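You operate a simulated robot arm through the tools that you are given. There is no shell and no other tool.

You are at the controls of a simulated robot arm. One attempt, no reset.

TASK
Put things in order on the top of the panel bench. At the end: the red can from the top of the panel bench stands where the blue bubble sleeve stood; the small green bottle (marked "LEMON") stands on top of the brown parcel; the blue bubble sleeve stands where the white bubble sleeve stood; the white bubble sleeve stands where the small green bottle stood; whatever was shut is shut again. Leave all else as you found it, and nothing knocked over.

Only the result counts: the job must be done as asked and must still hold three seconds after the hand-in. Knocking over, shifting, dropping, spilling or breaking anything else fails it.

THE ROBOT
A 7-joint arm with a two-finger gripper, fixed in place. Base frame: the origin is at the foot of the arm, x ahead of it, y to its left, z up; the work surface is at about z = 0.8. Units: m, degrees, N and s.
With the tool pointing down near the work surface it reaches from about 0.34 to 0.72 m from the base axis. Its first joint turns from -66.0 to 66.0 degrees. Payload 2.45 kg.
The tool frame sits at the grasp point between the pads (the TCP): z along the fingers, y along the line on which they close. The tips reach 0.026 m beyond it. The gripper opens to 0.096 m. The gripper's body begins 0.069 m behind the TCP.
Orientation is that of the tool frame in the base frame, as a unit quaternion [x, y, z, w]. With the fingers straight down and closing along the base's y, the tool's x points along the base's -x, its y along +y and its z along -z.

THE INTERFACE
- The arm moves only by the tool jog_arm. Its argument "plan" is a list of rows, each a list of 7 numbers: the closure, from 0 (fully open) to 1 (shut), then the shift along the tool's x, y, z in units of 400 mm (1.0 is 400 mm), then the turn, a rotation vector about the tool's x, y, z in units of 45 degrees (1.0 is 45 degrees). In form: [[grip, x, y, z, rx, ry, rz], ...]. A call has 1 to 20 rows; each row is the pose to reach, as a shift and turn from the pose commanded when the call began, along the tool's axes at that moment. A call with a number of a shift or a turn outside -1 to 1 is refused whole. Rows are played at 5 a second. More than 0.05 m and 8.6 degrees between two rows, or a gripper value outside its range, and nothing of the call is played. Where a pose cannot be reached the arm comes as near as it can. A force on the tool above 40 N (or 10 N above the force at the start of the call, whichever is more), or a blocked arm, ends the call early, and 0.2 s more pass. Each finger halts on what it meets, pressing with about 42 N; the grip force reading is that of the motor and also rises with nothing between the fingers. The clock runs only during rows and for 0.2 s after the last one: add rows that repeat a pose to give the fingers time. The reply holds the time, the measured pose of the TCP, the force on the tool along the base axes, the opening and the grip force, in the units named above and with some noise, with the torque about the TCP (base axes, N m) and any sound that the robot's microphone picked up.
- Cameras (640 x 400 px; columns grow to the right, rows downward): "scene" is fixed at [0.1498, -0.3806, 1.4031]; the picture's right is [0.91, -0.41, 0.00], its down [-0.26, -0.57, -0.78] and it looks along [0.32, 0.71, -0.62] (base axes); focal length 372 px, centre (320, 200). "wrist" rides on the gripper at [0.082, 0.003, -0.098] in the tool frame; the picture's right is [-0.04, 1.00, 0.00], its down [-0.73, -0.03, -0.68] and it looks along [-0.68, -0.03, 0.73] (tool axes); focal length 256 px, centre (320, 200). There is no depth. A picture from a camera that has moved, and an enlarged one, comes with that camera's place and axes in the base frame and with its lens. The place of the scene camera against the robot may be out by one fixed shift of up to 0.018 m in any direction.
- grab_frame(camera): a new picture of that camera. No time passes.
- inspect(camera, box): a new picture of the part [left, top, right, bottom] of that camera's present view, enlarged. No time passes.
- hand_in(): hands the job in; it is judged then, once.

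Nothing tells you positions but the pictures and the camera data. Unless the task says otherwise, let go and move clear before handing in.

The tools are called after "Request:" as a command line: name --pt "numbers of a row" for each row, then --argument value for the rest, lists and objects as JSON in quotes. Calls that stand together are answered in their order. jog_arm: Moves the arm, as the interface text tells. Its arguments: {"type":"object","properties":{"plan":{"type":"array","items":{"type":"array","items":{"type":"number"}}}},"required":["plan"]} The other tools are called the same way: grab_frame (camera) takes a picture; inspect (camera, box) takes an enlarged picture of a part of a camera's view; hand_in () hands the job in.

At the start:

```text
t: 0.0
tool_pos: [0.4917, 0.0667, 1.1263]
orientation: [0.0, 1.0, 0.0, 0.001]
contact_force: [0.4, 1.0, 0.4]
moment: [0.02, -0.01, 0.02]
width: 0.0958
grip_force: 0.0
```

scene: 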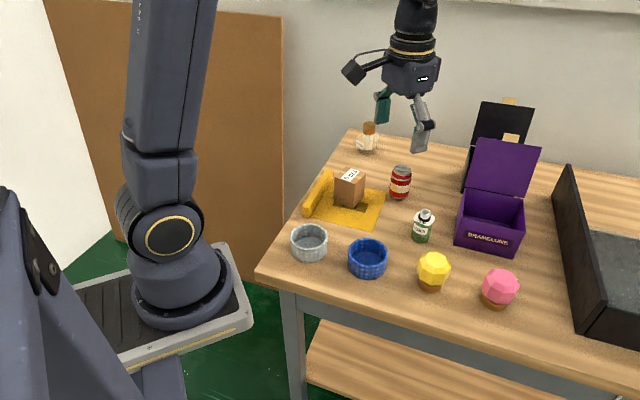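
wrist: 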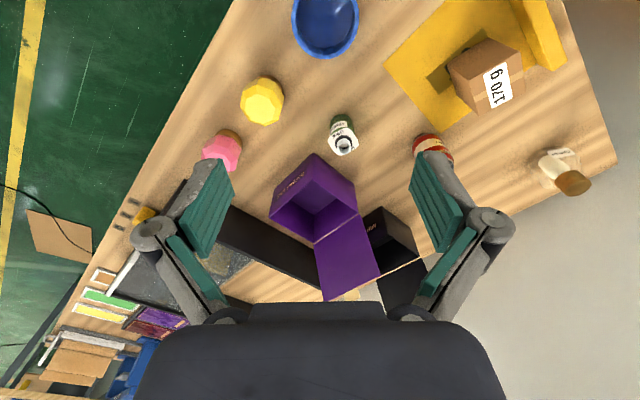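

I see a bench with a white and a blue bubble sleeve, a brown parcel on a yellow pad, a red can, a green bottle and an open purple box. I will take closer looks before moving.

Request:
inspect --camera "scene" --box '[280, 110, 440, 210]'

Request:
inspect --camera "scene" --box '[280, 200, 440, 300]'

Request:
inspect --camera "scene" --box '[400, 90, 640, 330]'

Request:
inspect --camera "wrist" --box '[180, 0, 620, 275]'

Request:
inspect --camera "wrist" --box '[0, 180, 240, 400]'

```text
4.00 times, centred on (360, 160) of scene
camera zoom: at [0.1498, -0.3806, 1.4031], right [0.91, -0.41, 0.0], down [-0.26, -0.57, -0.78], along [0.32, 0.71, -0.62], focal length 1489 px, centre (160, 360)
```

zoom: 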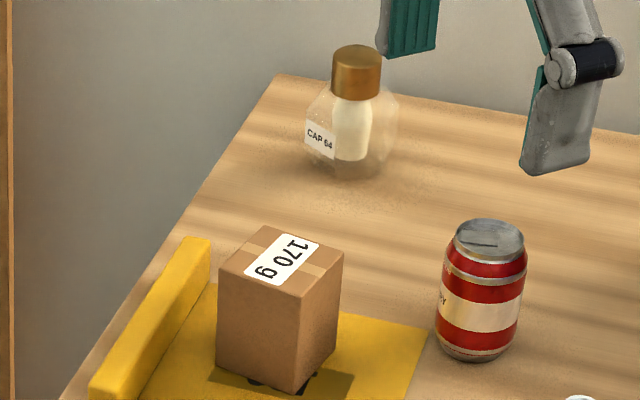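

```text
4.00 times, centred on (360, 250) of scene
camera zoom: at [0.1498, -0.3806, 1.4031], right [0.91, -0.41, 0.0], down [-0.26, -0.57, -0.78], along [0.32, 0.71, -0.62], focal length 1489 px, centre (160, 0)
```

zoom: 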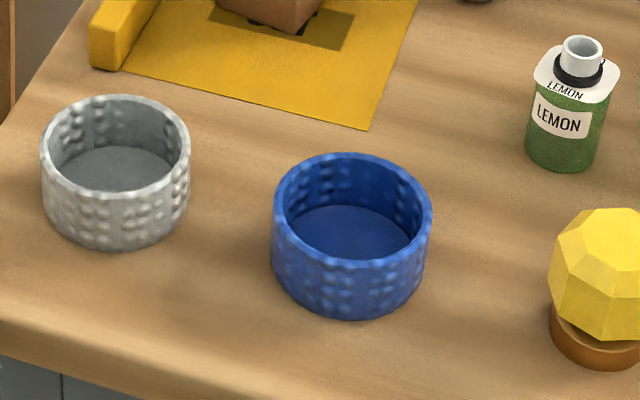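

```text
1.67 times, centred on (520, 210) of scene
camera zoom: at [0.1498, -0.3806, 1.4031], right [0.91, -0.41, 0.0], down [-0.26, -0.57, -0.78], along [0.32, 0.71, -0.62], focal length 620 px, centre (-13, 183)
```

zoom: 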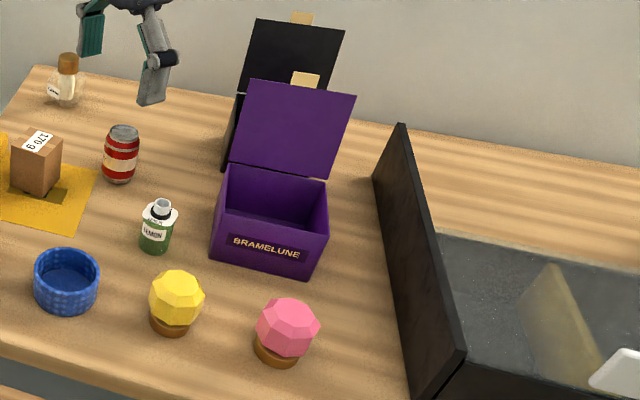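

```text
1.45 times, centred on (400, 138) of wrist
camera zoom: at [0.4097, 0.0694, 1.2248], right [0.04, 1.0, 0.0], down [0.73, -0.03, 0.68], along [0.68, -0.03, -0.73], focal length 372 px, centre (204, 291)
```

zoom: 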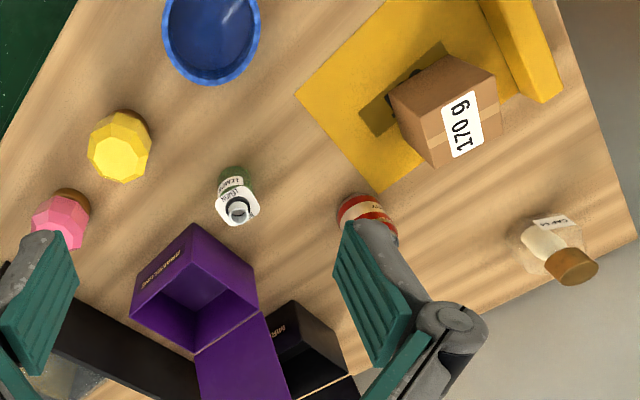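

```text
1.82 times, centred on (120, 290) of wrist
camera zoom: at [0.4097, 0.0694, 1.2248], right [0.04, 1.0, 0.0], down [0.73, -0.03, 0.68], along [0.68, -0.03, -0.73], focal length 465 px, centre (684, 36)
```

zoom: 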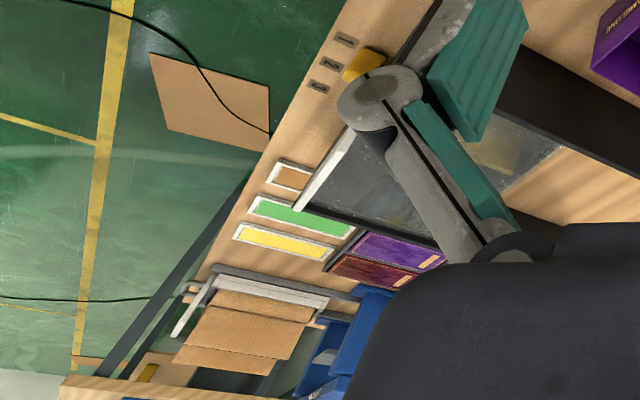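

The bottle is near (0.617, 0.096), the blue sleeve near (0.465, 0.073), the white near (0.368, 0.166), the can near (0.66, 0.25) and the parcel near (0.54, 0.30). I'll go lower over the bottle to refine this with the wrist camera.

Request:
jog_arm --pt "0 -0.007 0.02 0.09 0 0 0" --pt "0 -0.014 0.04 0.18 0 0 0" --pt "0 -0.021 0.058 0.266 0 0 0" --pt "0 -0.021 0.058 0.266 0 0 0"

Request:
grab_frame --camera "wrist"

Request:
inspect --camera "wrist" --box '[240, 60, 400, 160]'

```text
t: 1.0
tool_pos: [0.5006, 0.0891, 1.0218]
orientation: [0.0, 1.0, 0.0, 0.0]
contact_force: [0.1, -1.3, 1.1]
moment: [0.0, 0.0, 0.03]
width: 0.0959
grip_force: 0.0
```

```text
taken
camera wrist: at [0.4186, 0.0925, 1.1202], right [0.04, 1.0, 0.0], down [0.73, -0.03, 0.68], along [0.68, -0.03, -0.73], focal length 256 px, centre (320, 200)
```

wrist: 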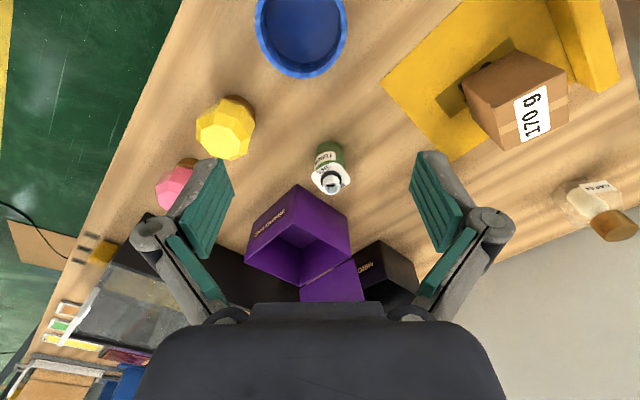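

```text
4.00 times, centred on (320, 110) of wrist
camera zoom: at [0.4186, 0.0925, 1.1202], right [0.04, 1.0, 0.0], down [0.73, -0.03, 0.68], along [0.68, -0.03, -0.73], focal length 1024 px, centre (320, 560)
```

zoom: 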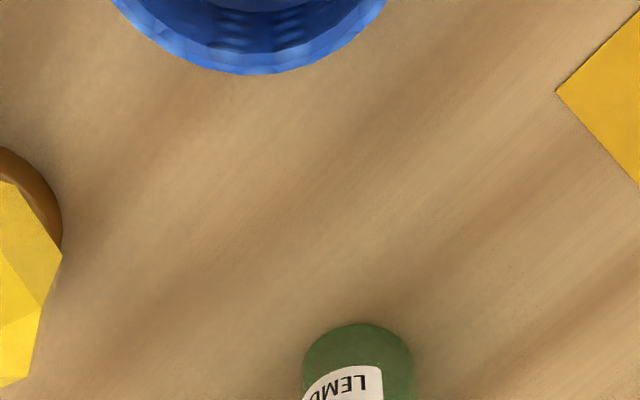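

Request:
inspect --camera "wrist" --box '[260, 115, 420, 215]'

Request:
inspect --camera "wrist" --box '[440, 30, 600, 130]'

Request:
inspect --camera "scene" --box '[380, 185, 460, 260]'

```text
4.00 times, centred on (340, 165) of wrist
camera zoom: at [0.4186, 0.0925, 1.1202], right [0.04, 1.0, 0.0], down [0.73, -0.03, 0.68], along [0.68, -0.03, -0.73], focal length 1024 px, centre (240, 340)
```

zoom: 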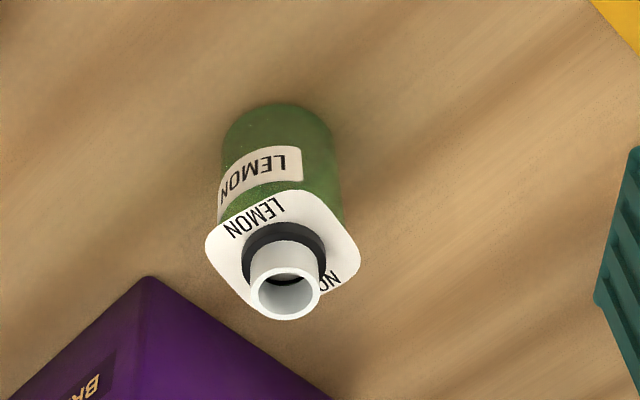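

```text
4.00 times, centred on (520, 80) of wrist
camera zoom: at [0.4186, 0.0925, 1.1202], right [0.04, 1.0, 0.0], down [0.73, -0.03, 0.68], along [0.68, -0.03, -0.73], focal length 1024 px, centre (-480, 680)
```

zoom: 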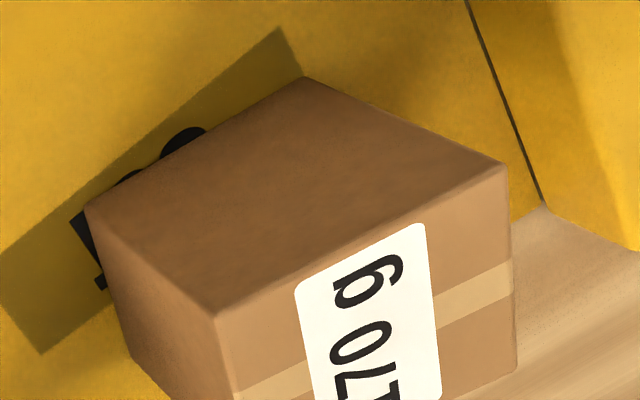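

```text
5.33 times, centred on (420, 222) of scene
camera zoom: at [0.1499, -0.3806, 1.4031], right [0.91, -0.41, 0.0], down [-0.26, -0.57, -0.78], along [0.32, 0.71, -0.62], focal length 1985 px, centre (-213, 80)
```

zoom: 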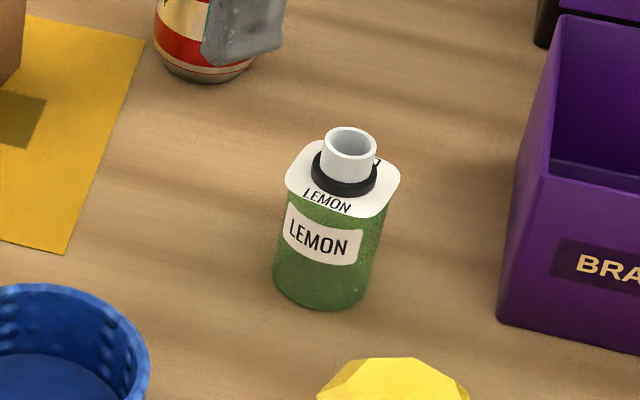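

The bottle is round (about 4 cm) with a square neck tag turned about 36°, and its axis is at about (0.622, 0.097). I'll move above it with the gripper turned to match, partly closed, and check.

Request:
jog_arm --pt "0.1 -0.06 0.004 0.04 0 0 -0.16" --pt "0.2 -0.12 0.008 0.08 0 0 -0.32" --pt "0.3 -0.18 0.012 0.12 0 0 -0.48" --pt "0.3 -0.24 0.015 0.16 0 0 -0.64" --pt "0.3 -0.304 0.018 0.2 0 0 -0.8" --pt "0.3 -0.304 0.018 0.2 0 0 -0.8"

Request:
grab_frame --camera "wrist"

Request:
grab_frame --camera "scene"

```text
t: 2.4
tool_pos: [0.6185, 0.0984, 0.942]
orientation: [-0.31, 0.951, 0.0, 0.0]
contact_force: [0.3, -0.3, 0.2]
moment: [0.0, 0.01, 0.02]
width: 0.0672
grip_force: 0.0
```

```text
taken
camera wrist: at [0.5511, 0.0528, 1.0411], right [-0.56, 0.83, 0.0], down [0.61, 0.41, 0.68], along [0.56, 0.38, -0.73], focal length 256 px, centre (320, 200)
```

wrist: 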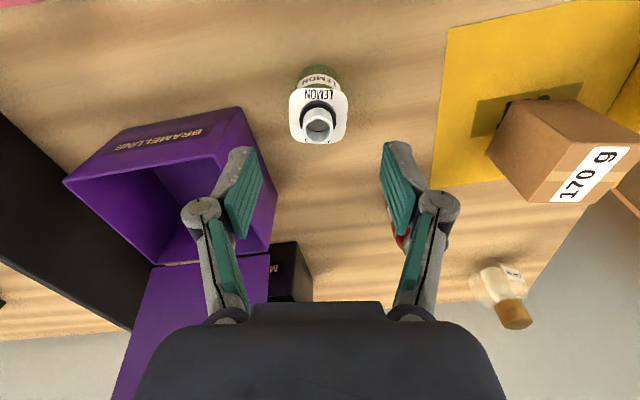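

```text
taken
```

scene: 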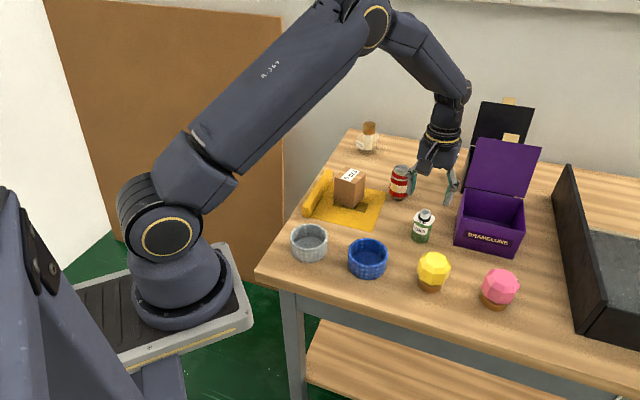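

The tool is centred over the bottle with the tag aligned and the box clear. I'll go straight down and look before closing.

Request:
jog_arm --pt "0.3 -0.003 0 0.06 0 0 0" --pt "0.3 -0.003 0 0.12 0 0 0" --pt "0.3 -0.003 0 0.18 0 0 0" --pt "0.3 -0.003 0 0.23 0 0 0" --pt "0.3 -0.003 0 0.265 0 0 0" --pt "0.3 -0.003 0 0.265 0 0 0"

Request:
grab_frame --camera "wrist"

Request:
inspect --camera "scene" --box '[360, 160, 480, 260]'

```text
t: 3.8
tool_pos: [0.6209, 0.0991, 0.8318]
orientation: [-0.309, 0.951, -0.001, 0.0]
contact_force: [-0.4, -0.1, 0.6]
moment: [-0.01, 0.03, 0.01]
width: 0.0672
grip_force: 0.1
```

```text
taken
camera wrist: at [0.5533, 0.0532, 0.9307], right [-0.56, 0.83, 0.0], down [0.61, 0.41, 0.68], along [0.57, 0.38, -0.73], focal length 256 px, centre (320, 200)
```

wrist: 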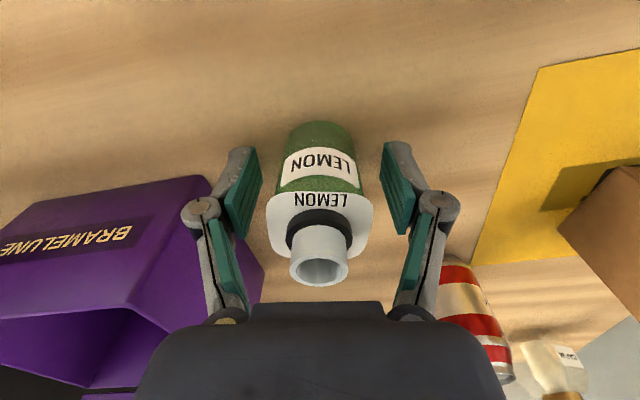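

```text
4.00 times, centred on (420, 210) of scene
camera zoom: at [0.1498, -0.3806, 1.4031], right [0.91, -0.41, 0.0], down [-0.26, -0.57, -0.78], along [0.32, 0.71, -0.62], focal length 1489 px, centre (-80, 160)
```

zoom: 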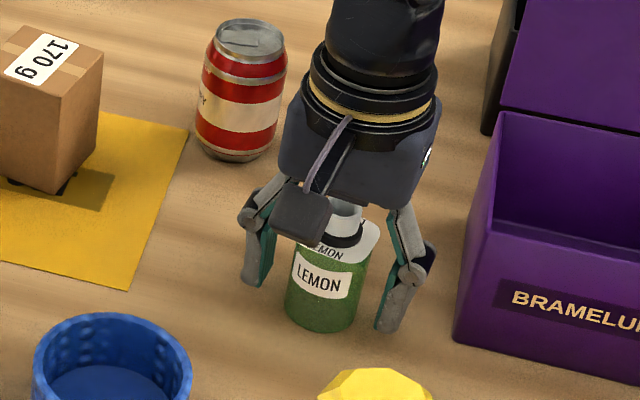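

The bottle sits between the pads. Now I'll close the gripper.

Request:
jog_arm --pt "0.45 0 0 0 0 0 0" --pt "0.6 0 0 0 0 0 0" --pt "0.7 0 0 0 0 0 0" --pt "0.7 0 0 0 0 0 0" --pt "0.7 0 0 0 0 0 0"

Request:
grab_frame --camera "wrist"

```text
t: 5.0
tool_pos: [0.6221, 0.0985, 0.8321]
orientation: [-0.309, 0.951, 0.0, 0.0]
contact_force: [-0.2, -0.7, 1.1]
moment: [-0.02, 0.0, 0.0]
width: 0.0406
grip_force: 41.7
```

```text
taken
camera wrist: at [0.5532, 0.0532, 0.931], right [-0.55, 0.83, 0.0], down [0.61, 0.41, 0.68], along [0.56, 0.38, -0.73], focal length 256 px, centre (320, 200)
```

wrist: 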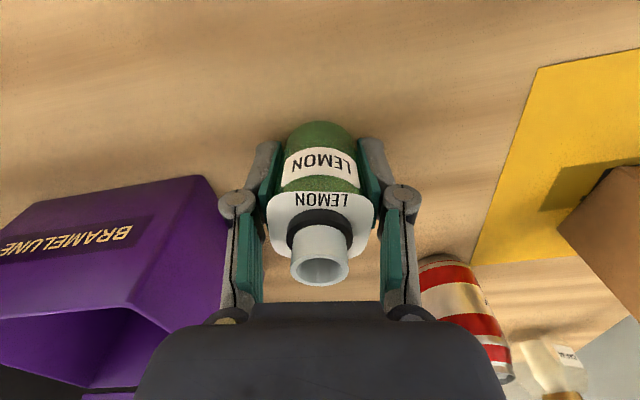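

The bottle is gripped at 40.6 mm. I'll lift it straight up and look again at the parcel.

Request:
jog_arm --pt "0.7 0 0 -0.04 0 0 0" --pt "0.7 0 0 -0.12 0 0 0" --pt "0.7 0 0 -0.22 0 0 0" --pt "0.7 0 0 -0.32 0 0 0" --pt "0.7 0 0 -0.38 0 0 0" --pt "0.7 0 0 -0.38 0 0 0"

Request:
grab_frame --camera "wrist"

Request:
inspect --camera "scene" --box '[280, 100, 480, 250]'

```text
t: 6.4
tool_pos: [0.6211, 0.0977, 0.9874]
orientation: [-0.309, 0.951, 0.0, 0.0]
contact_force: [0.7, 0.6, -0.8]
moment: [0.02, -0.02, 0.03]
width: 0.0404
grip_force: 42.6
```

```text
taken
camera wrist: at [0.553, 0.052, 1.0858], right [-0.56, 0.83, 0.0], down [0.61, 0.41, 0.68], along [0.56, 0.38, -0.73], focal length 256 px, centre (320, 200)
```

wrist: 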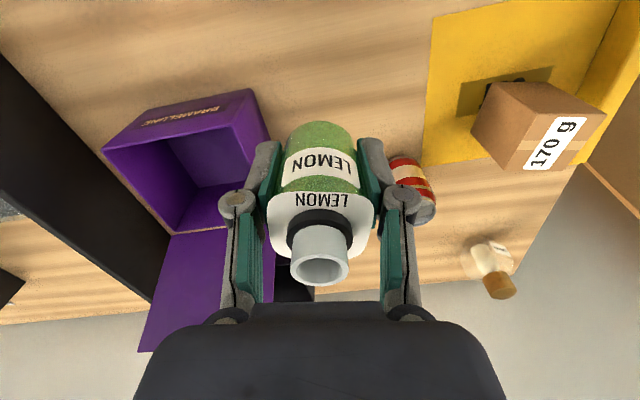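

```text
2.67 times, centred on (380, 175) of scene
camera zoom: at [0.1498, -0.3806, 1.4031], right [0.91, -0.41, 0.0], down [-0.26, -0.57, -0.78], along [0.32, 0.71, -0.62], focal length 993 px, centre (160, 267)
```

zoom: 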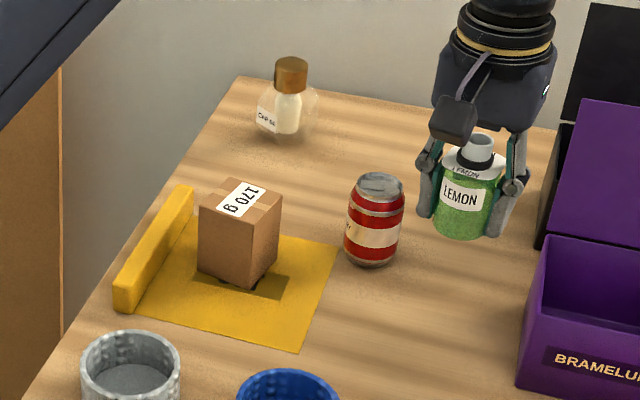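

The bottle is up and steady. I'll zoom in on the parcel and the can in the wrist view.

Request:
inspect --camera "wrist" --box '[460, 70, 620, 170]'

Request:
inspect --camera "wrist" --box '[340, 140, 500, 240]'

```text
4.00 times, centred on (540, 120) of wrist
camera zoom: at [0.553, 0.052, 1.0858], right [-0.56, 0.83, 0.0], down [0.61, 0.41, 0.68], along [0.56, 0.38, -0.73], focal length 1024 px, centre (-560, 520)
```

zoom: 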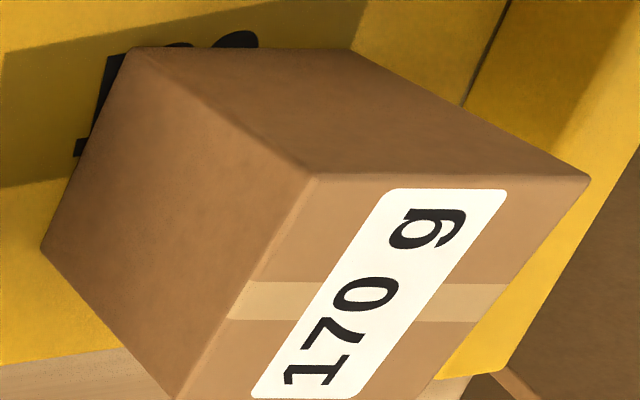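

```text
4.00 times, centred on (420, 190) of wrist
camera zoom: at [0.553, 0.052, 1.0858], right [-0.56, 0.83, 0.0], down [0.61, 0.41, 0.68], along [0.56, 0.38, -0.73], focal length 1024 px, centre (-80, 240)
```

zoom: 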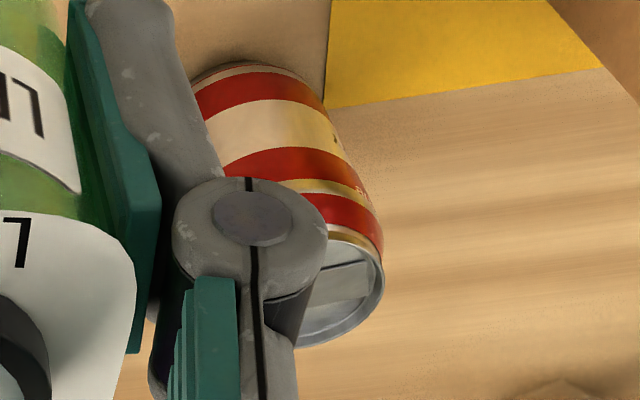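

The parcel's top is at z ≈ 0.879 with its centre at about (0.538, 0.298). I'll carry the bottle over it at the same height.

Request:
jog_arm --pt "0.7 -0.012 0.05 0 0 0 0" --pt "0.7 -0.03 0.13 0 0 0 0" --pt "0.7 -0.053 0.22 0 0 0 0" --pt "0.7 -0.075 0.31 0 0 0 0" --pt "0.7 -0.096 0.4 0 0 0 0" --pt "0.7 -0.115 0.48 0 0 0 0" --pt "0.7 -0.126 0.526 0 0 0 0" --pt "0.7 -0.126 0.526 0 0 0 0"

Request:
grab_frame --camera "wrist"

Request:
inspect --camera "scene" --box '[280, 110, 440, 210]'

```text
t: 8.2
tool_pos: [0.5379, 0.2975, 0.9835]
orientation: [-0.309, 0.951, 0.0, 0.0]
contact_force: [-0.7, 0.8, -0.9]
moment: [0.0, -0.03, -0.05]
width: 0.0405
grip_force: 42.0
```

```text
taken
camera wrist: at [0.4698, 0.2522, 1.0818], right [-0.55, 0.83, 0.0], down [0.61, 0.41, 0.68], along [0.56, 0.38, -0.73], focal length 256 px, centre (320, 200)
```

wrist: 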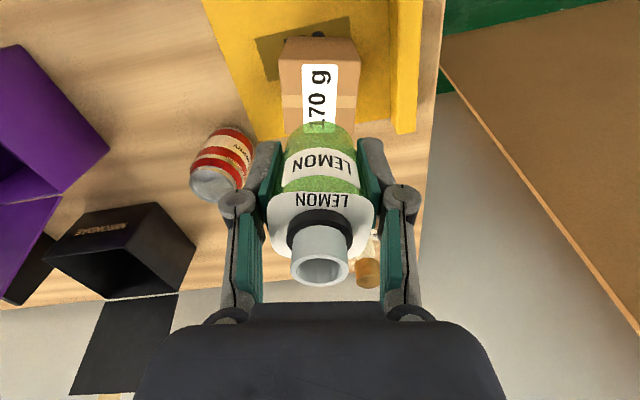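

```text
4.00 times, centred on (360, 160) of scene
camera zoom: at [0.1499, -0.3805, 1.4031], right [0.91, -0.41, 0.0], down [-0.26, -0.57, -0.78], along [0.32, 0.71, -0.62], focal length 1489 px, centre (160, 360)
```

zoom: 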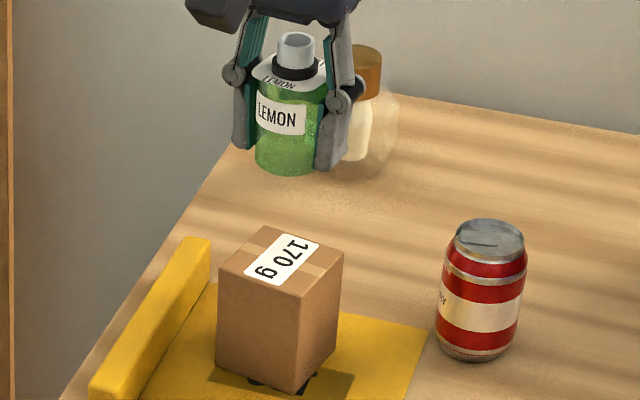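

The bottle is centred over the parcel. I'll lower it almost to contact and then go in small steps.

Request:
jog_arm --pt "0.7 0 0 0.06 0 0 0" --pt "0.7 0 0 0.12 0 0 0" --pt "0.7 0 0 0.155 0 0 0" --pt "0.7 0 0 0.165 0 0 0" --pt "0.7 0 0 0.165 0 0 0"

Request:
inspect --camera "scene" --box '[310, 130, 390, 210]'

Request:
grab_frame --camera "wrist"

```text
t: 9.4
tool_pos: [0.5388, 0.2964, 0.9179]
orientation: [-0.308, 0.951, 0.0, 0.0]
contact_force: [-0.3, 0.9, -0.6]
moment: [0.0, 0.0, 0.02]
width: 0.0406
grip_force: 42.2
```

```text
5.00 times, centred on (350, 170) of scene
camera zoom: at [0.1499, -0.3805, 1.4031], right [0.91, -0.41, 0.0], down [-0.26, -0.57, -0.78], along [0.32, 0.71, -0.62], focal length 1861 px, centre (170, 350)
```

zoom: 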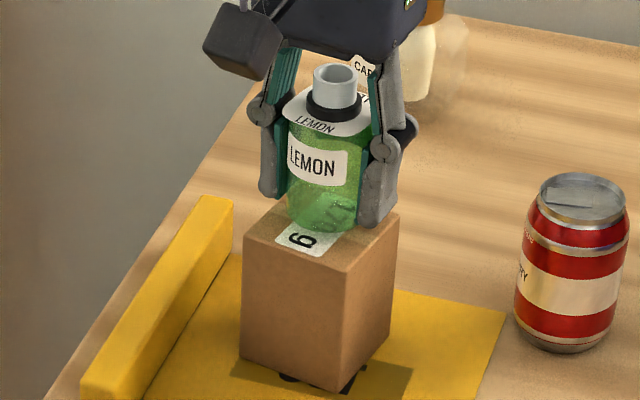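

```text
taken
camera wrist: at [0.4707, 0.2509, 1.0173], right [-0.55, 0.83, 0.0], down [0.61, 0.41, 0.68], along [0.56, 0.38, -0.73], focal length 256 px, centre (320, 200)
```

wrist: 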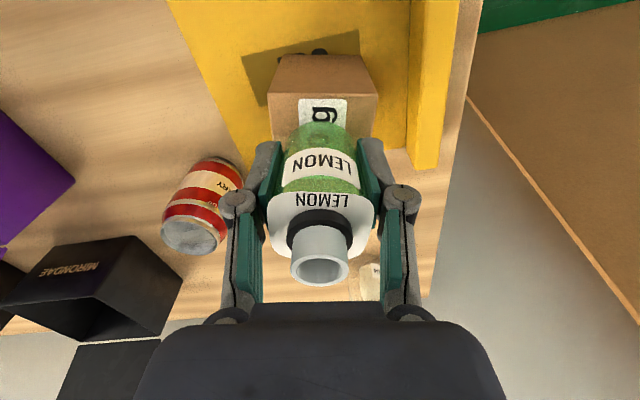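

The bottle hovers a few millimetres above the parcel. I'll lower it in small steps and watch the force.

Request:
jog_arm --pt "0.7 0 0 0.005 0 0 0" --pt "0.7 0 0 0.01 0 0 0" --pt "0.7 0 0 0.01 0 0 0"

```text
t: 10.2
tool_pos: [0.5403, 0.2974, 0.9164]
orientation: [-0.308, 0.951, -0.001, 0.0]
contact_force: [-0.5, 0.1, -0.4]
moment: [0.03, -0.03, -0.04]
width: 0.0405
grip_force: 42.2
```

Request:
jog_arm --pt "0.7 0 0 0.003 0 0 0" --pt "0.7 0 0 0.006 0 0 0" --pt "0.7 0 0 0.006 0 0 0"

Request:
inspect --camera "scene" --box '[310, 130, 390, 210]'

```text
t: 11.0
tool_pos: [0.5411, 0.298, 0.9124]
orientation: [-0.309, 0.951, 0.0, 0.0]
contact_force: [0.3, -0.6, -0.6]
moment: [0.0, 0.02, -0.02]
width: 0.0406
grip_force: 42.0
```

```text
5.00 times, centred on (350, 170) of scene
camera zoom: at [0.1499, -0.3806, 1.4031], right [0.91, -0.41, 0.0], down [-0.26, -0.57, -0.78], along [0.32, 0.71, -0.62], focal length 1861 px, centre (170, 350)
```

zoom: 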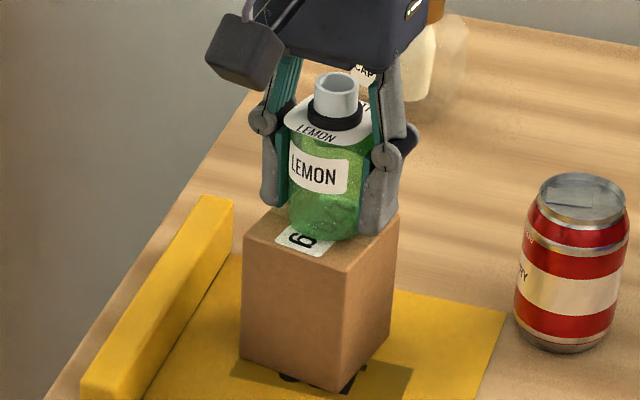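

Request:
jog_arm --pt "0.7 0 0 0.003 0 0 0" --pt "0.7 0 0 0.006 0 0 0" --pt "0.7 0 0 0.006 0 0 0"

```text
t: 11.8
tool_pos: [0.5404, 0.2972, 0.9128]
orientation: [-0.308, 0.951, 0.0, 0.002]
contact_force: [-2.9, -3.1, 19.6]
moment: [-0.17, 0.07, 0.0]
width: 0.0404
grip_force: 41.8
```

Contact is firm at about 20 N. I'll ease off slightly and then open.

Request:
jog_arm --pt "0.7 0 0 -0.002 0 0 0" --pt "0.7 0 0 -0.003 0 0 0" --pt "0.7 0 0 -0.003 0 0 0"

```text
t: 12.6
tool_pos: [0.5401, 0.2984, 0.912]
orientation: [-0.309, 0.951, 0.0, 0.001]
contact_force: [3.0, 2.7, 12.4]
moment: [0.06, -0.16, -0.01]
width: 0.0407
grip_force: 41.9
```

Request:
jog_arm --pt "0.7 0 0 -0.001 0 0 0" --pt "0.7 0 0 -0.002 0 0 0" --pt "0.7 0 0 -0.002 0 0 0"

```text
t: 13.4
tool_pos: [0.5395, 0.2967, 0.9112]
orientation: [-0.308, 0.951, -0.001, -0.002]
contact_force: [0.4, 0.8, 1.1]
moment: [-0.02, -0.02, -0.01]
width: 0.0406
grip_force: 42.5
```

The contact force is nearly zero, so I'll open gently.

Request:
jog_arm --pt "0.55 0 0 0 0 0 0" --pt "0.45 0 0 0 0 0 0" --pt "0.3 0 0 0 0 0 0" --pt "0.3 0 0 0 0 0 0" --pt "0.3 0 0 0 0 0 0"

Request:
grab_frame --camera "wrist"

Request:
inspect --camera "scene" --box '[310, 130, 390, 210]'

```text
t: 14.6
tool_pos: [0.5398, 0.2973, 0.9133]
orientation: [-0.308, 0.951, 0.0, 0.0]
contact_force: [0.3, 0.6, -1.2]
moment: [-0.01, -0.01, 0.0]
width: 0.0669
grip_force: 0.0
```

```text
taken
camera wrist: at [0.4713, 0.2515, 1.0117], right [-0.55, 0.83, 0.0], down [0.61, 0.41, 0.68], along [0.56, 0.38, -0.73], focal length 256 px, centre (320, 200)
```

wrist: 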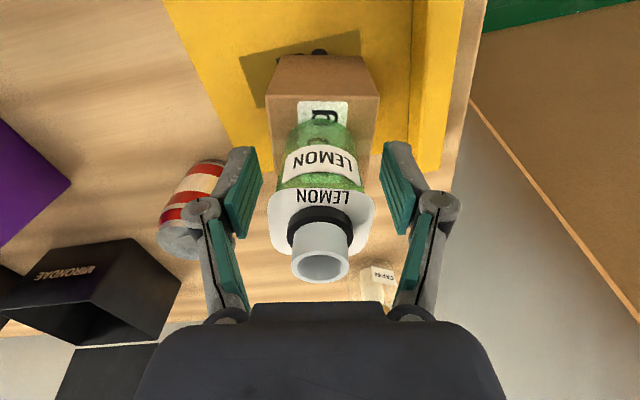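

```text
5.00 times, centred on (350, 170) of scene
camera zoom: at [0.1498, -0.3806, 1.4031], right [0.91, -0.41, 0.0], down [-0.26, -0.57, -0.78], along [0.32, 0.71, -0.62], focal length 1861 px, centre (170, 350)
```

zoom: 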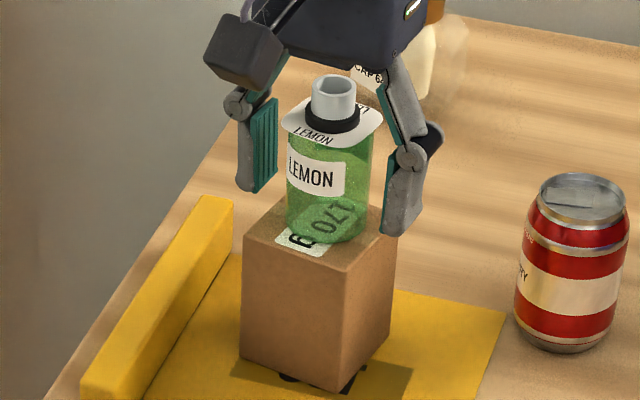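

The bottle stands centred on the parcel. I'll lift clear and move over the white sleeve, turning the gripper back.

Request:
jog_arm --pt "0.3 0 0 -0.05 0 0 0" --pt "0.3 0 0 -0.13 0 0 0" --pt "0.3 0 0 -0.23 0 0 0" --pt "0.3 0 0 -0.33 0 0 0" --pt "0.2 0.08 0 -0.345 0 0 0.15" --pt "0.1 0.18 0 -0.345 0 0 0.3" --pt "0 0.28 0 -0.345 0 0 0.45" --pt "0 0.38 0 -0.345 0 0 0.6" --pt "0 0.48 -0.001 -0.32 0 0 0.75" --pt "0 0.558 -0.002 -0.28 0 0 0.8" --pt "0 0.558 -0.002 -0.25 0 0 0.8" --pt "0 0.558 -0.002 -0.25 0 0 0.8"

Request:
grab_frame --camera "wrist"

Request:
grab_frame --camera "scene"

```text
t: 17.2
tool_pos: [0.36, 0.1636, 1.0118]
orientation: [0.0, 1.0, 0.0, 0.0]
contact_force: [-0.6, 0.3, 0.0]
moment: [0.0, 0.0, 0.0]
width: 0.0959
grip_force: 0.0
```

```text
taken
camera wrist: at [0.2779, 0.1673, 1.1107], right [0.04, 1.0, 0.0], down [0.73, -0.03, 0.68], along [0.68, -0.03, -0.73], focal length 256 px, centre (320, 200)
```

wrist: 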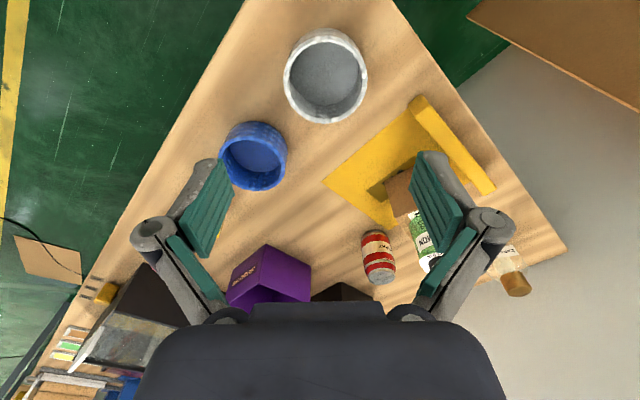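

```text
taken
```

scene: 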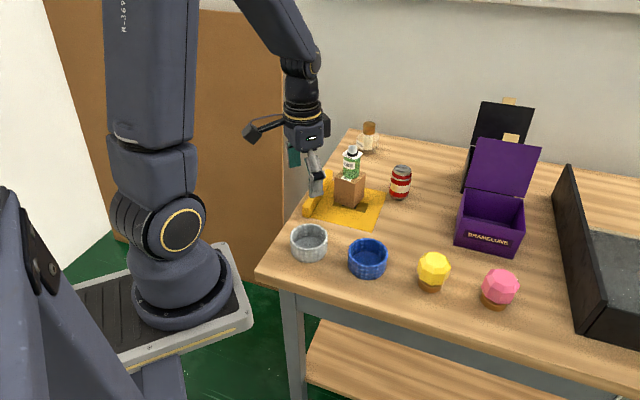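

Request:
inspect --camera "wrist" --box '[246, 20, 406, 120]'

Request:
inspect --camera "wrist" --box '[180, 105, 340, 205]'

```text
4.00 times, centred on (326, 70) of wrist
camera zoom: at [0.2779, 0.1673, 1.1107], right [0.04, 1.0, 0.0], down [0.73, -0.03, 0.68], along [0.68, -0.03, -0.73], focal length 1024 px, centre (296, 720)
```

zoom: 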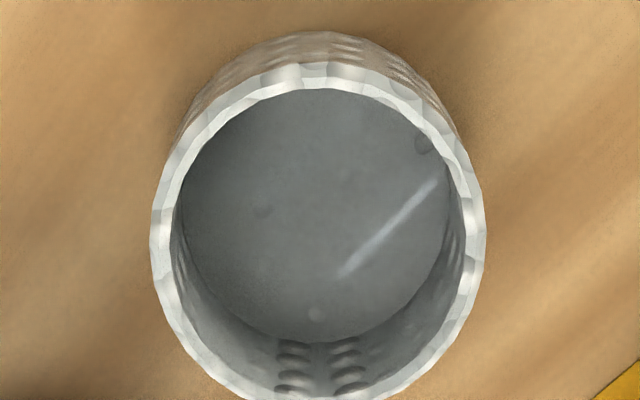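

```text
4.00 times, centred on (260, 155) of wrist
camera zoom: at [0.2779, 0.1673, 1.1107], right [0.04, 1.0, 0.0], down [0.73, -0.03, 0.68], along [0.68, -0.03, -0.73], focal length 1024 px, centre (560, 380)
```

zoom: 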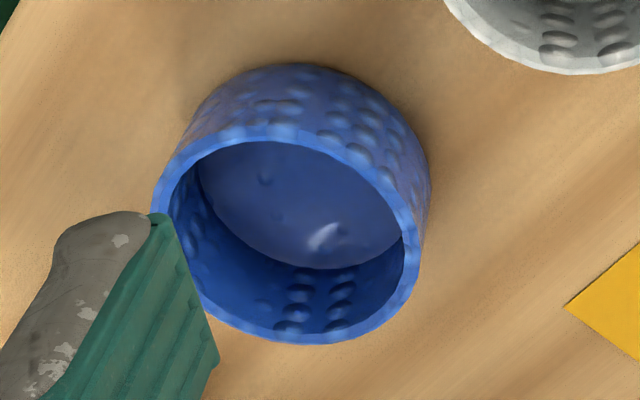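

The white sleeve's centre is at about (0.3685, 0.169), it is about 83 mm across, and its rim is at z ≈ 0.838. I'll descend to just above the rim and check that the fingers straddle it.

Request:
jog_arm --pt "0 -0.01 0.006 0.08 0 0 0" --pt "0 -0.021 0.012 0.18 0 0 0" --pt "0 -0.021 0.012 0.26 0 0 0" --pt "0 -0.021 0.012 0.311 0 0 0" --pt "0 -0.021 0.012 0.311 0 0 0"

Request:
grab_frame --camera "wrist"

Request:
inspect --camera "scene" --box '[260, 190, 420, 290]'

```text
t: 18.4
tool_pos: [0.3675, 0.1729, 0.8848]
orientation: [0.001, 1.0, 0.0, -0.001]
contact_force: [0.6, -0.8, -0.3]
moment: [0.02, 0.01, -0.01]
width: 0.096
grip_force: 0.0
```

```text
taken
camera wrist: at [0.2851, 0.1751, 0.985], right [0.04, 1.0, 0.0], down [0.73, -0.03, 0.68], along [0.68, -0.03, -0.73], focal length 256 px, centre (320, 200)
```

wrist: 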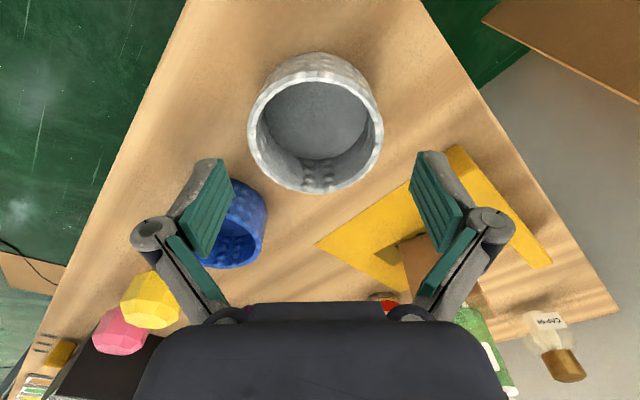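

```text
4.00 times, centred on (340, 240) of scene
camera zoom: at [0.1498, -0.3806, 1.4031], right [0.91, -0.41, 0.0], down [-0.26, -0.57, -0.78], along [0.32, 0.71, -0.62], focal length 1489 px, centre (240, 40)
```

zoom: 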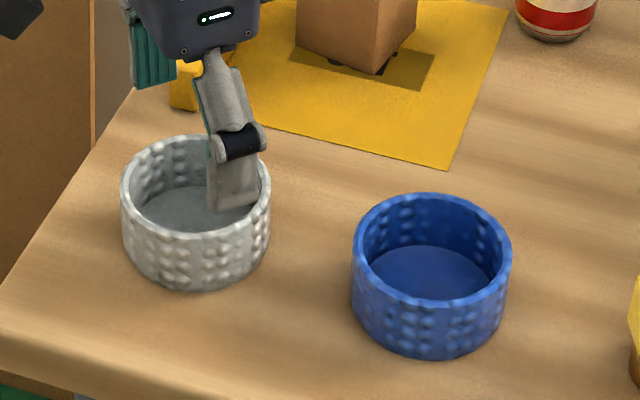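

Request:
inspect --camera "wrist" --box '[200, 40, 440, 210]'

```text
2.35 times, centred on (320, 125) of wrist
camera zoom: at [0.2851, 0.1751, 0.985], right [0.04, 1.0, 0.0], down [0.73, -0.03, 0.68], along [0.68, -0.03, -0.73], focal length 602 px, centre (320, 376)
```

zoom: 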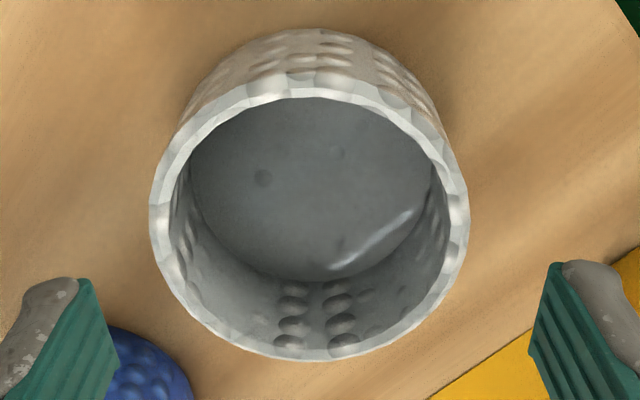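

The sleeve's centre is at about (0.3695, 0.1685), while the tool is about 3 mm off in y. I'll correct that and come down to just over the rim.

Request:
jog_arm --pt "0 -0.006 -0.009 0 0 0 0" --pt "0 -0.006 -0.009 0.018 0 0 0" --pt "0 -0.006 -0.009 0.018 0 0 0" --pt "0 -0.006 -0.009 0.018 0 0 0"

Request:
inspect --camera "wrist" --box '[200, 50, 440, 220]'

Request:
inspect --camera "scene" --box '[270, 190, 350, 270]'

```text
t: 19.4
tool_pos: [0.3678, 0.1685, 0.8785]
orientation: [0.0, 1.0, 0.0, -0.001]
contact_force: [0.1, 0.9, 0.3]
moment: [0.01, -0.01, 0.02]
width: 0.096
grip_force: 0.0
```

```text
2.35 times, centred on (320, 135) of wrist
camera zoom: at [0.2866, 0.1701, 0.9782], right [0.04, 1.0, 0.0], down [0.73, -0.03, 0.68], along [0.68, -0.03, -0.73], focal length 602 px, centre (320, 353)
```

zoom: 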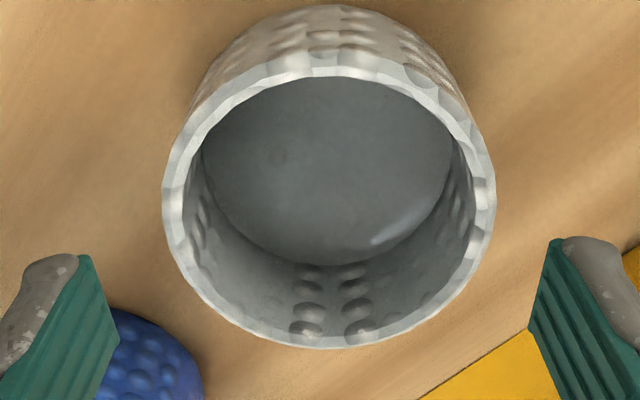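

```text
5.00 times, centred on (310, 230) of scene
camera zoom: at [0.1498, -0.3806, 1.4031], right [0.91, -0.41, 0.0], down [-0.26, -0.57, -0.78], along [0.32, 0.71, -0.62], focal length 1861 px, centre (370, 50)
```

zoom: 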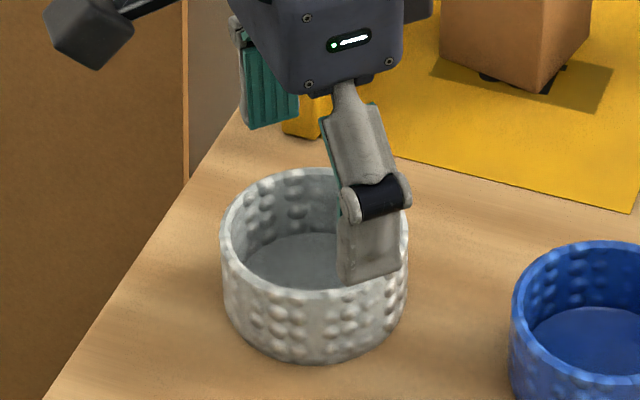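

The fingers now straddle the sleeve. I'll lower them around it with a tiny correction.

Request:
jog_arm --pt "0 -0.005 0.003 0.02 0 0 0" --pt "0 -0.005 0.003 0.05 0 0 0" --pt "0 -0.005 0.003 0.08 0 0 0" --pt "0 -0.005 0.003 0.105 0 0 0" --pt "0 -0.005 0.003 0.115 0 0 0" --pt "0 -0.005 0.003 0.115 0 0 0"

Request:
grab_frame --camera "wrist"

Request:
inspect --camera "scene" --box '[270, 190, 350, 270]'

```text
t: 20.8
tool_pos: [0.3725, 0.169, 0.8345]
orientation: [0.0, 1.0, 0.0, 0.0]
contact_force: [-0.2, 0.0, 0.5]
moment: [0.0, 0.0, -0.01]
width: 0.0962
grip_force: 0.0
```

```text
taken
camera wrist: at [0.2905, 0.1716, 0.9339], right [0.04, 1.0, 0.0], down [0.73, -0.03, 0.68], along [0.68, -0.03, -0.73], focal length 256 px, centre (320, 200)
```

wrist: 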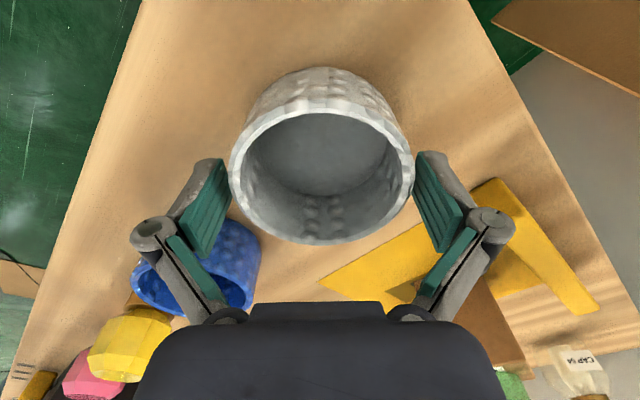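

```text
5.00 times, centred on (310, 230) of scene
camera zoom: at [0.1498, -0.3806, 1.4031], right [0.91, -0.41, 0.0], down [-0.26, -0.57, -0.78], along [0.32, 0.71, -0.62], focal length 1861 px, centre (370, 50)
```

zoom: 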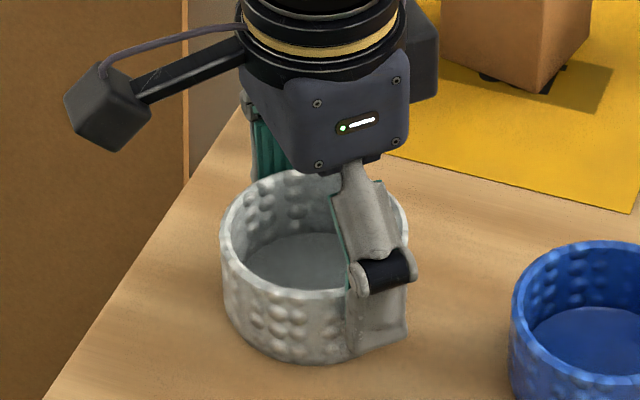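

Request:
jog_arm --pt "0.1 0 0 0 0 0 0" --pt "0.2 0 0 0 0 0 0" --pt "0.25 0 0 0 0 0 0" --pt "0.25 0 0 0 0 0 0"

Request:
grab_frame --camera "wrist"

```text
t: 21.8
tool_pos: [0.3724, 0.168, 0.8349]
orientation: [0.0, 1.0, 0.0, 0.0]
contact_force: [-0.1, -0.3, 6.8]
moment: [-0.04, 0.07, -0.01]
width: 0.0797
grip_force: 42.6
```

```text
taken
camera wrist: at [0.2905, 0.1715, 0.9342], right [0.04, 1.0, 0.0], down [0.73, -0.03, 0.68], along [0.68, -0.03, -0.73], focal length 256 px, centre (320, 200)
```

wrist: 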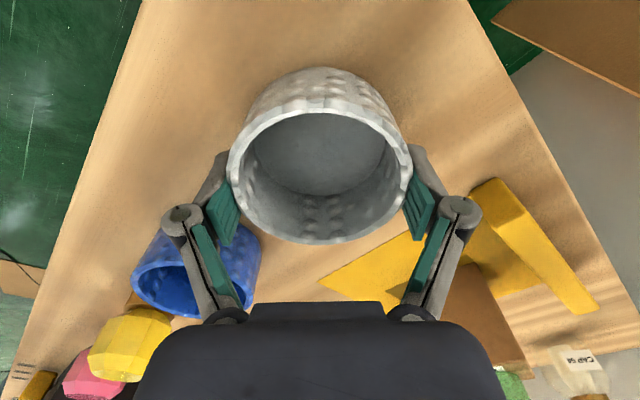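

The white sleeve is gripped (79.7 mm) at about (0.371, 0.168). I'll lift it and carry it above the bottle's old spot.

Request:
jog_arm --pt "0.25 0 0 -0.03 0 0 0" --pt "0.25 0 0 -0.1 0 0 0" --pt "0.25 0 0 -0.2 0 0 0" --pt "0.25 0 0 -0.29 0 0 0" --pt "0.25 -0.06 -0.017 -0.29 0 0 0" --pt "0.25 -0.15 -0.042 -0.29 0 0 0" --pt "0.25 -0.25 -0.07 -0.29 0 0 0" --pt "0.25 -0.35 -0.098 -0.29 0 0 0" --pt "0.25 -0.45 -0.126 -0.29 0 0 0" --pt "0.25 -0.54 -0.151 -0.29 0 0 0" --pt "0.25 -0.6 -0.168 -0.29 0 0 0" --pt "0.25 -0.6245 -0.175 -0.29 0 0 0" --pt "0.25 -0.6245 -0.175 -0.29 0 0 0"

Request:
grab_frame --camera "wrist"

Request:
grab_frame --camera "scene"

```text
t: 24.6
tool_pos: [0.6239, 0.0992, 0.9529]
orientation: [0.0, 1.0, 0.0, 0.0]
contact_force: [0.1, -0.1, -0.7]
moment: [-0.01, 0.0, 0.04]
width: 0.0796
grip_force: 42.0
```

```text
taken
camera wrist: at [0.5426, 0.1011, 1.0511], right [0.04, 1.0, 0.0], down [0.73, -0.03, 0.68], along [0.68, -0.03, -0.73], focal length 256 px, centre (320, 200)
```

wrist: 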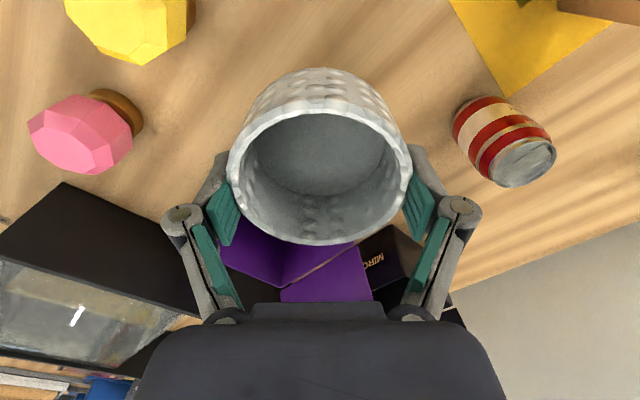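

```text
taken
```

scene: 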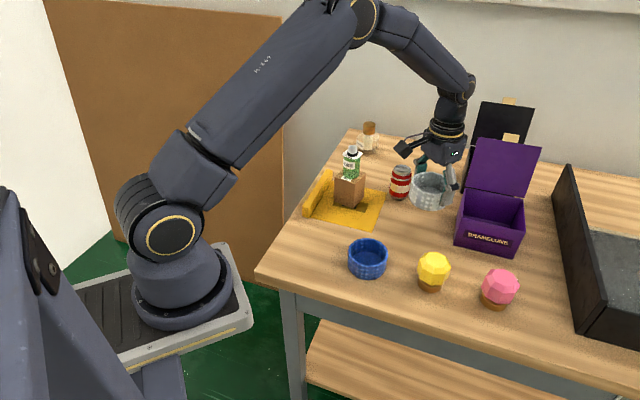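

The white sleeve is above the bottle's old spot, clear of the box and the can. I'll lower it near to the surface.

Request:
jog_arm --pt "0.25 0.004 0 0.06 0 0 0" --pt "0.25 0.004 0 0.13 0 0 0" --pt "0.25 0.004 0 0.2 0 0 0" --pt "0.25 0.004 0 0.255 0 0 0" --pt "0.25 0.004 0 0.275 0 0 0" --pt "0.25 0.004 0 0.28 0 0 0" --pt "0.25 0.004 0 0.28 0 0 0"

Request:
grab_frame --camera "wrist"

Request:
inspect --camera "scene" --box '[380, 170, 480, 250]'

```text
t: 26.2
tool_pos: [0.6214, 0.0986, 0.8395]
orientation: [0.0, 1.0, 0.0, 0.0]
contact_force: [-0.4, 0.1, 0.4]
moment: [0.01, 0.0, -0.02]
width: 0.0796
grip_force: 42.1
```

```text
taken
camera wrist: at [0.5387, 0.1024, 0.9379], right [0.04, 1.0, 0.0], down [0.73, -0.03, 0.68], along [0.68, -0.03, -0.73], focal length 256 px, centre (320, 200)
```

wrist: 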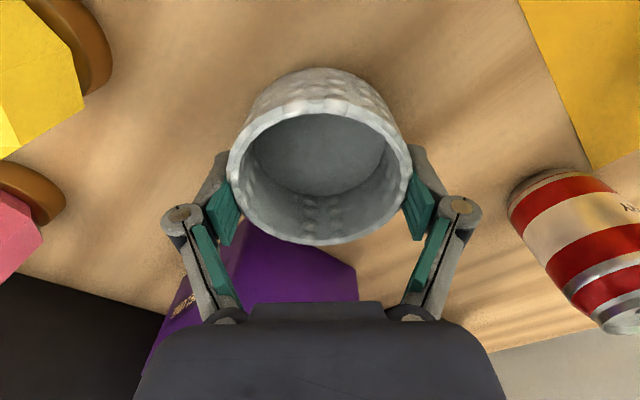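

```text
5.00 times, centred on (430, 210) of scene
camera zoom: at [0.1498, -0.3806, 1.4031], right [0.91, -0.41, 0.0], down [-0.26, -0.57, -0.78], along [0.32, 0.71, -0.62], focal length 1861 px, centre (-230, 150)
```

zoom: 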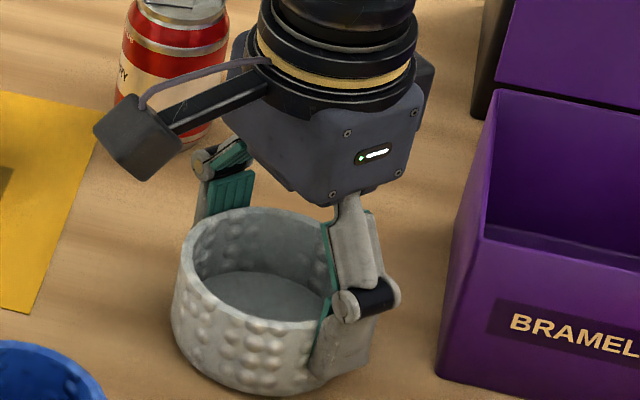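

Request:
jog_arm --pt "0.25 0 -0.002 0.004 0 0 0" --pt "0.25 0 -0.002 0.008 0 0 0" --pt "0.25 0 -0.002 0.008 0 0 0"

```text
t: 27.0
tool_pos: [0.6205, 0.0979, 0.8354]
orientation: [0.0, 1.0, 0.0, 0.0]
contact_force: [0.0, -0.1, -0.2]
moment: [-0.01, 0.01, -0.03]
width: 0.0796
grip_force: 41.9
```

Request:
jog_arm --pt "0.25 0 0 0.002 0 0 0" --pt "0.25 0 0 0.004 0 0 0" --pt "0.25 0 0 0.004 0 0 0"

```text
t: 27.8
tool_pos: [0.6215, 0.0982, 0.8363]
orientation: [0.0, 1.0, 0.0, 0.001]
contact_force: [-7.3, -0.5, 21.7]
moment: [-0.03, 0.41, 0.0]
width: 0.0799
grip_force: 41.5
```

Contact at about 22 N. I'll ease off before opening.

Request:
jog_arm --pt "0.25 0 0 -0.002 0 0 0" --pt "0.25 0 0 -0.003 0 0 0" --pt "0.25 0 0 -0.003 0 0 0"

```text
t: 28.6
tool_pos: [0.6208, 0.0976, 0.8361]
orientation: [0.0, 1.0, 0.001, 0.002]
contact_force: [1.0, 1.9, 15.0]
moment: [0.04, 0.07, -0.01]
width: 0.0795
grip_force: 42.2
```

Request:
jog_arm --pt "0.25 0 0 -0.001 0 0 0" --pt "0.25 0 0 -0.002 0 0 0" --pt "0.25 0 0 -0.002 0 0 0"

```text
t: 29.4
tool_pos: [0.6196, 0.0977, 0.835]
orientation: [0.0, 1.0, 0.0, 0.0]
contact_force: [1.7, 0.1, 2.6]
moment: [0.0, -0.17, 0.02]
width: 0.0796
grip_force: 42.3
```

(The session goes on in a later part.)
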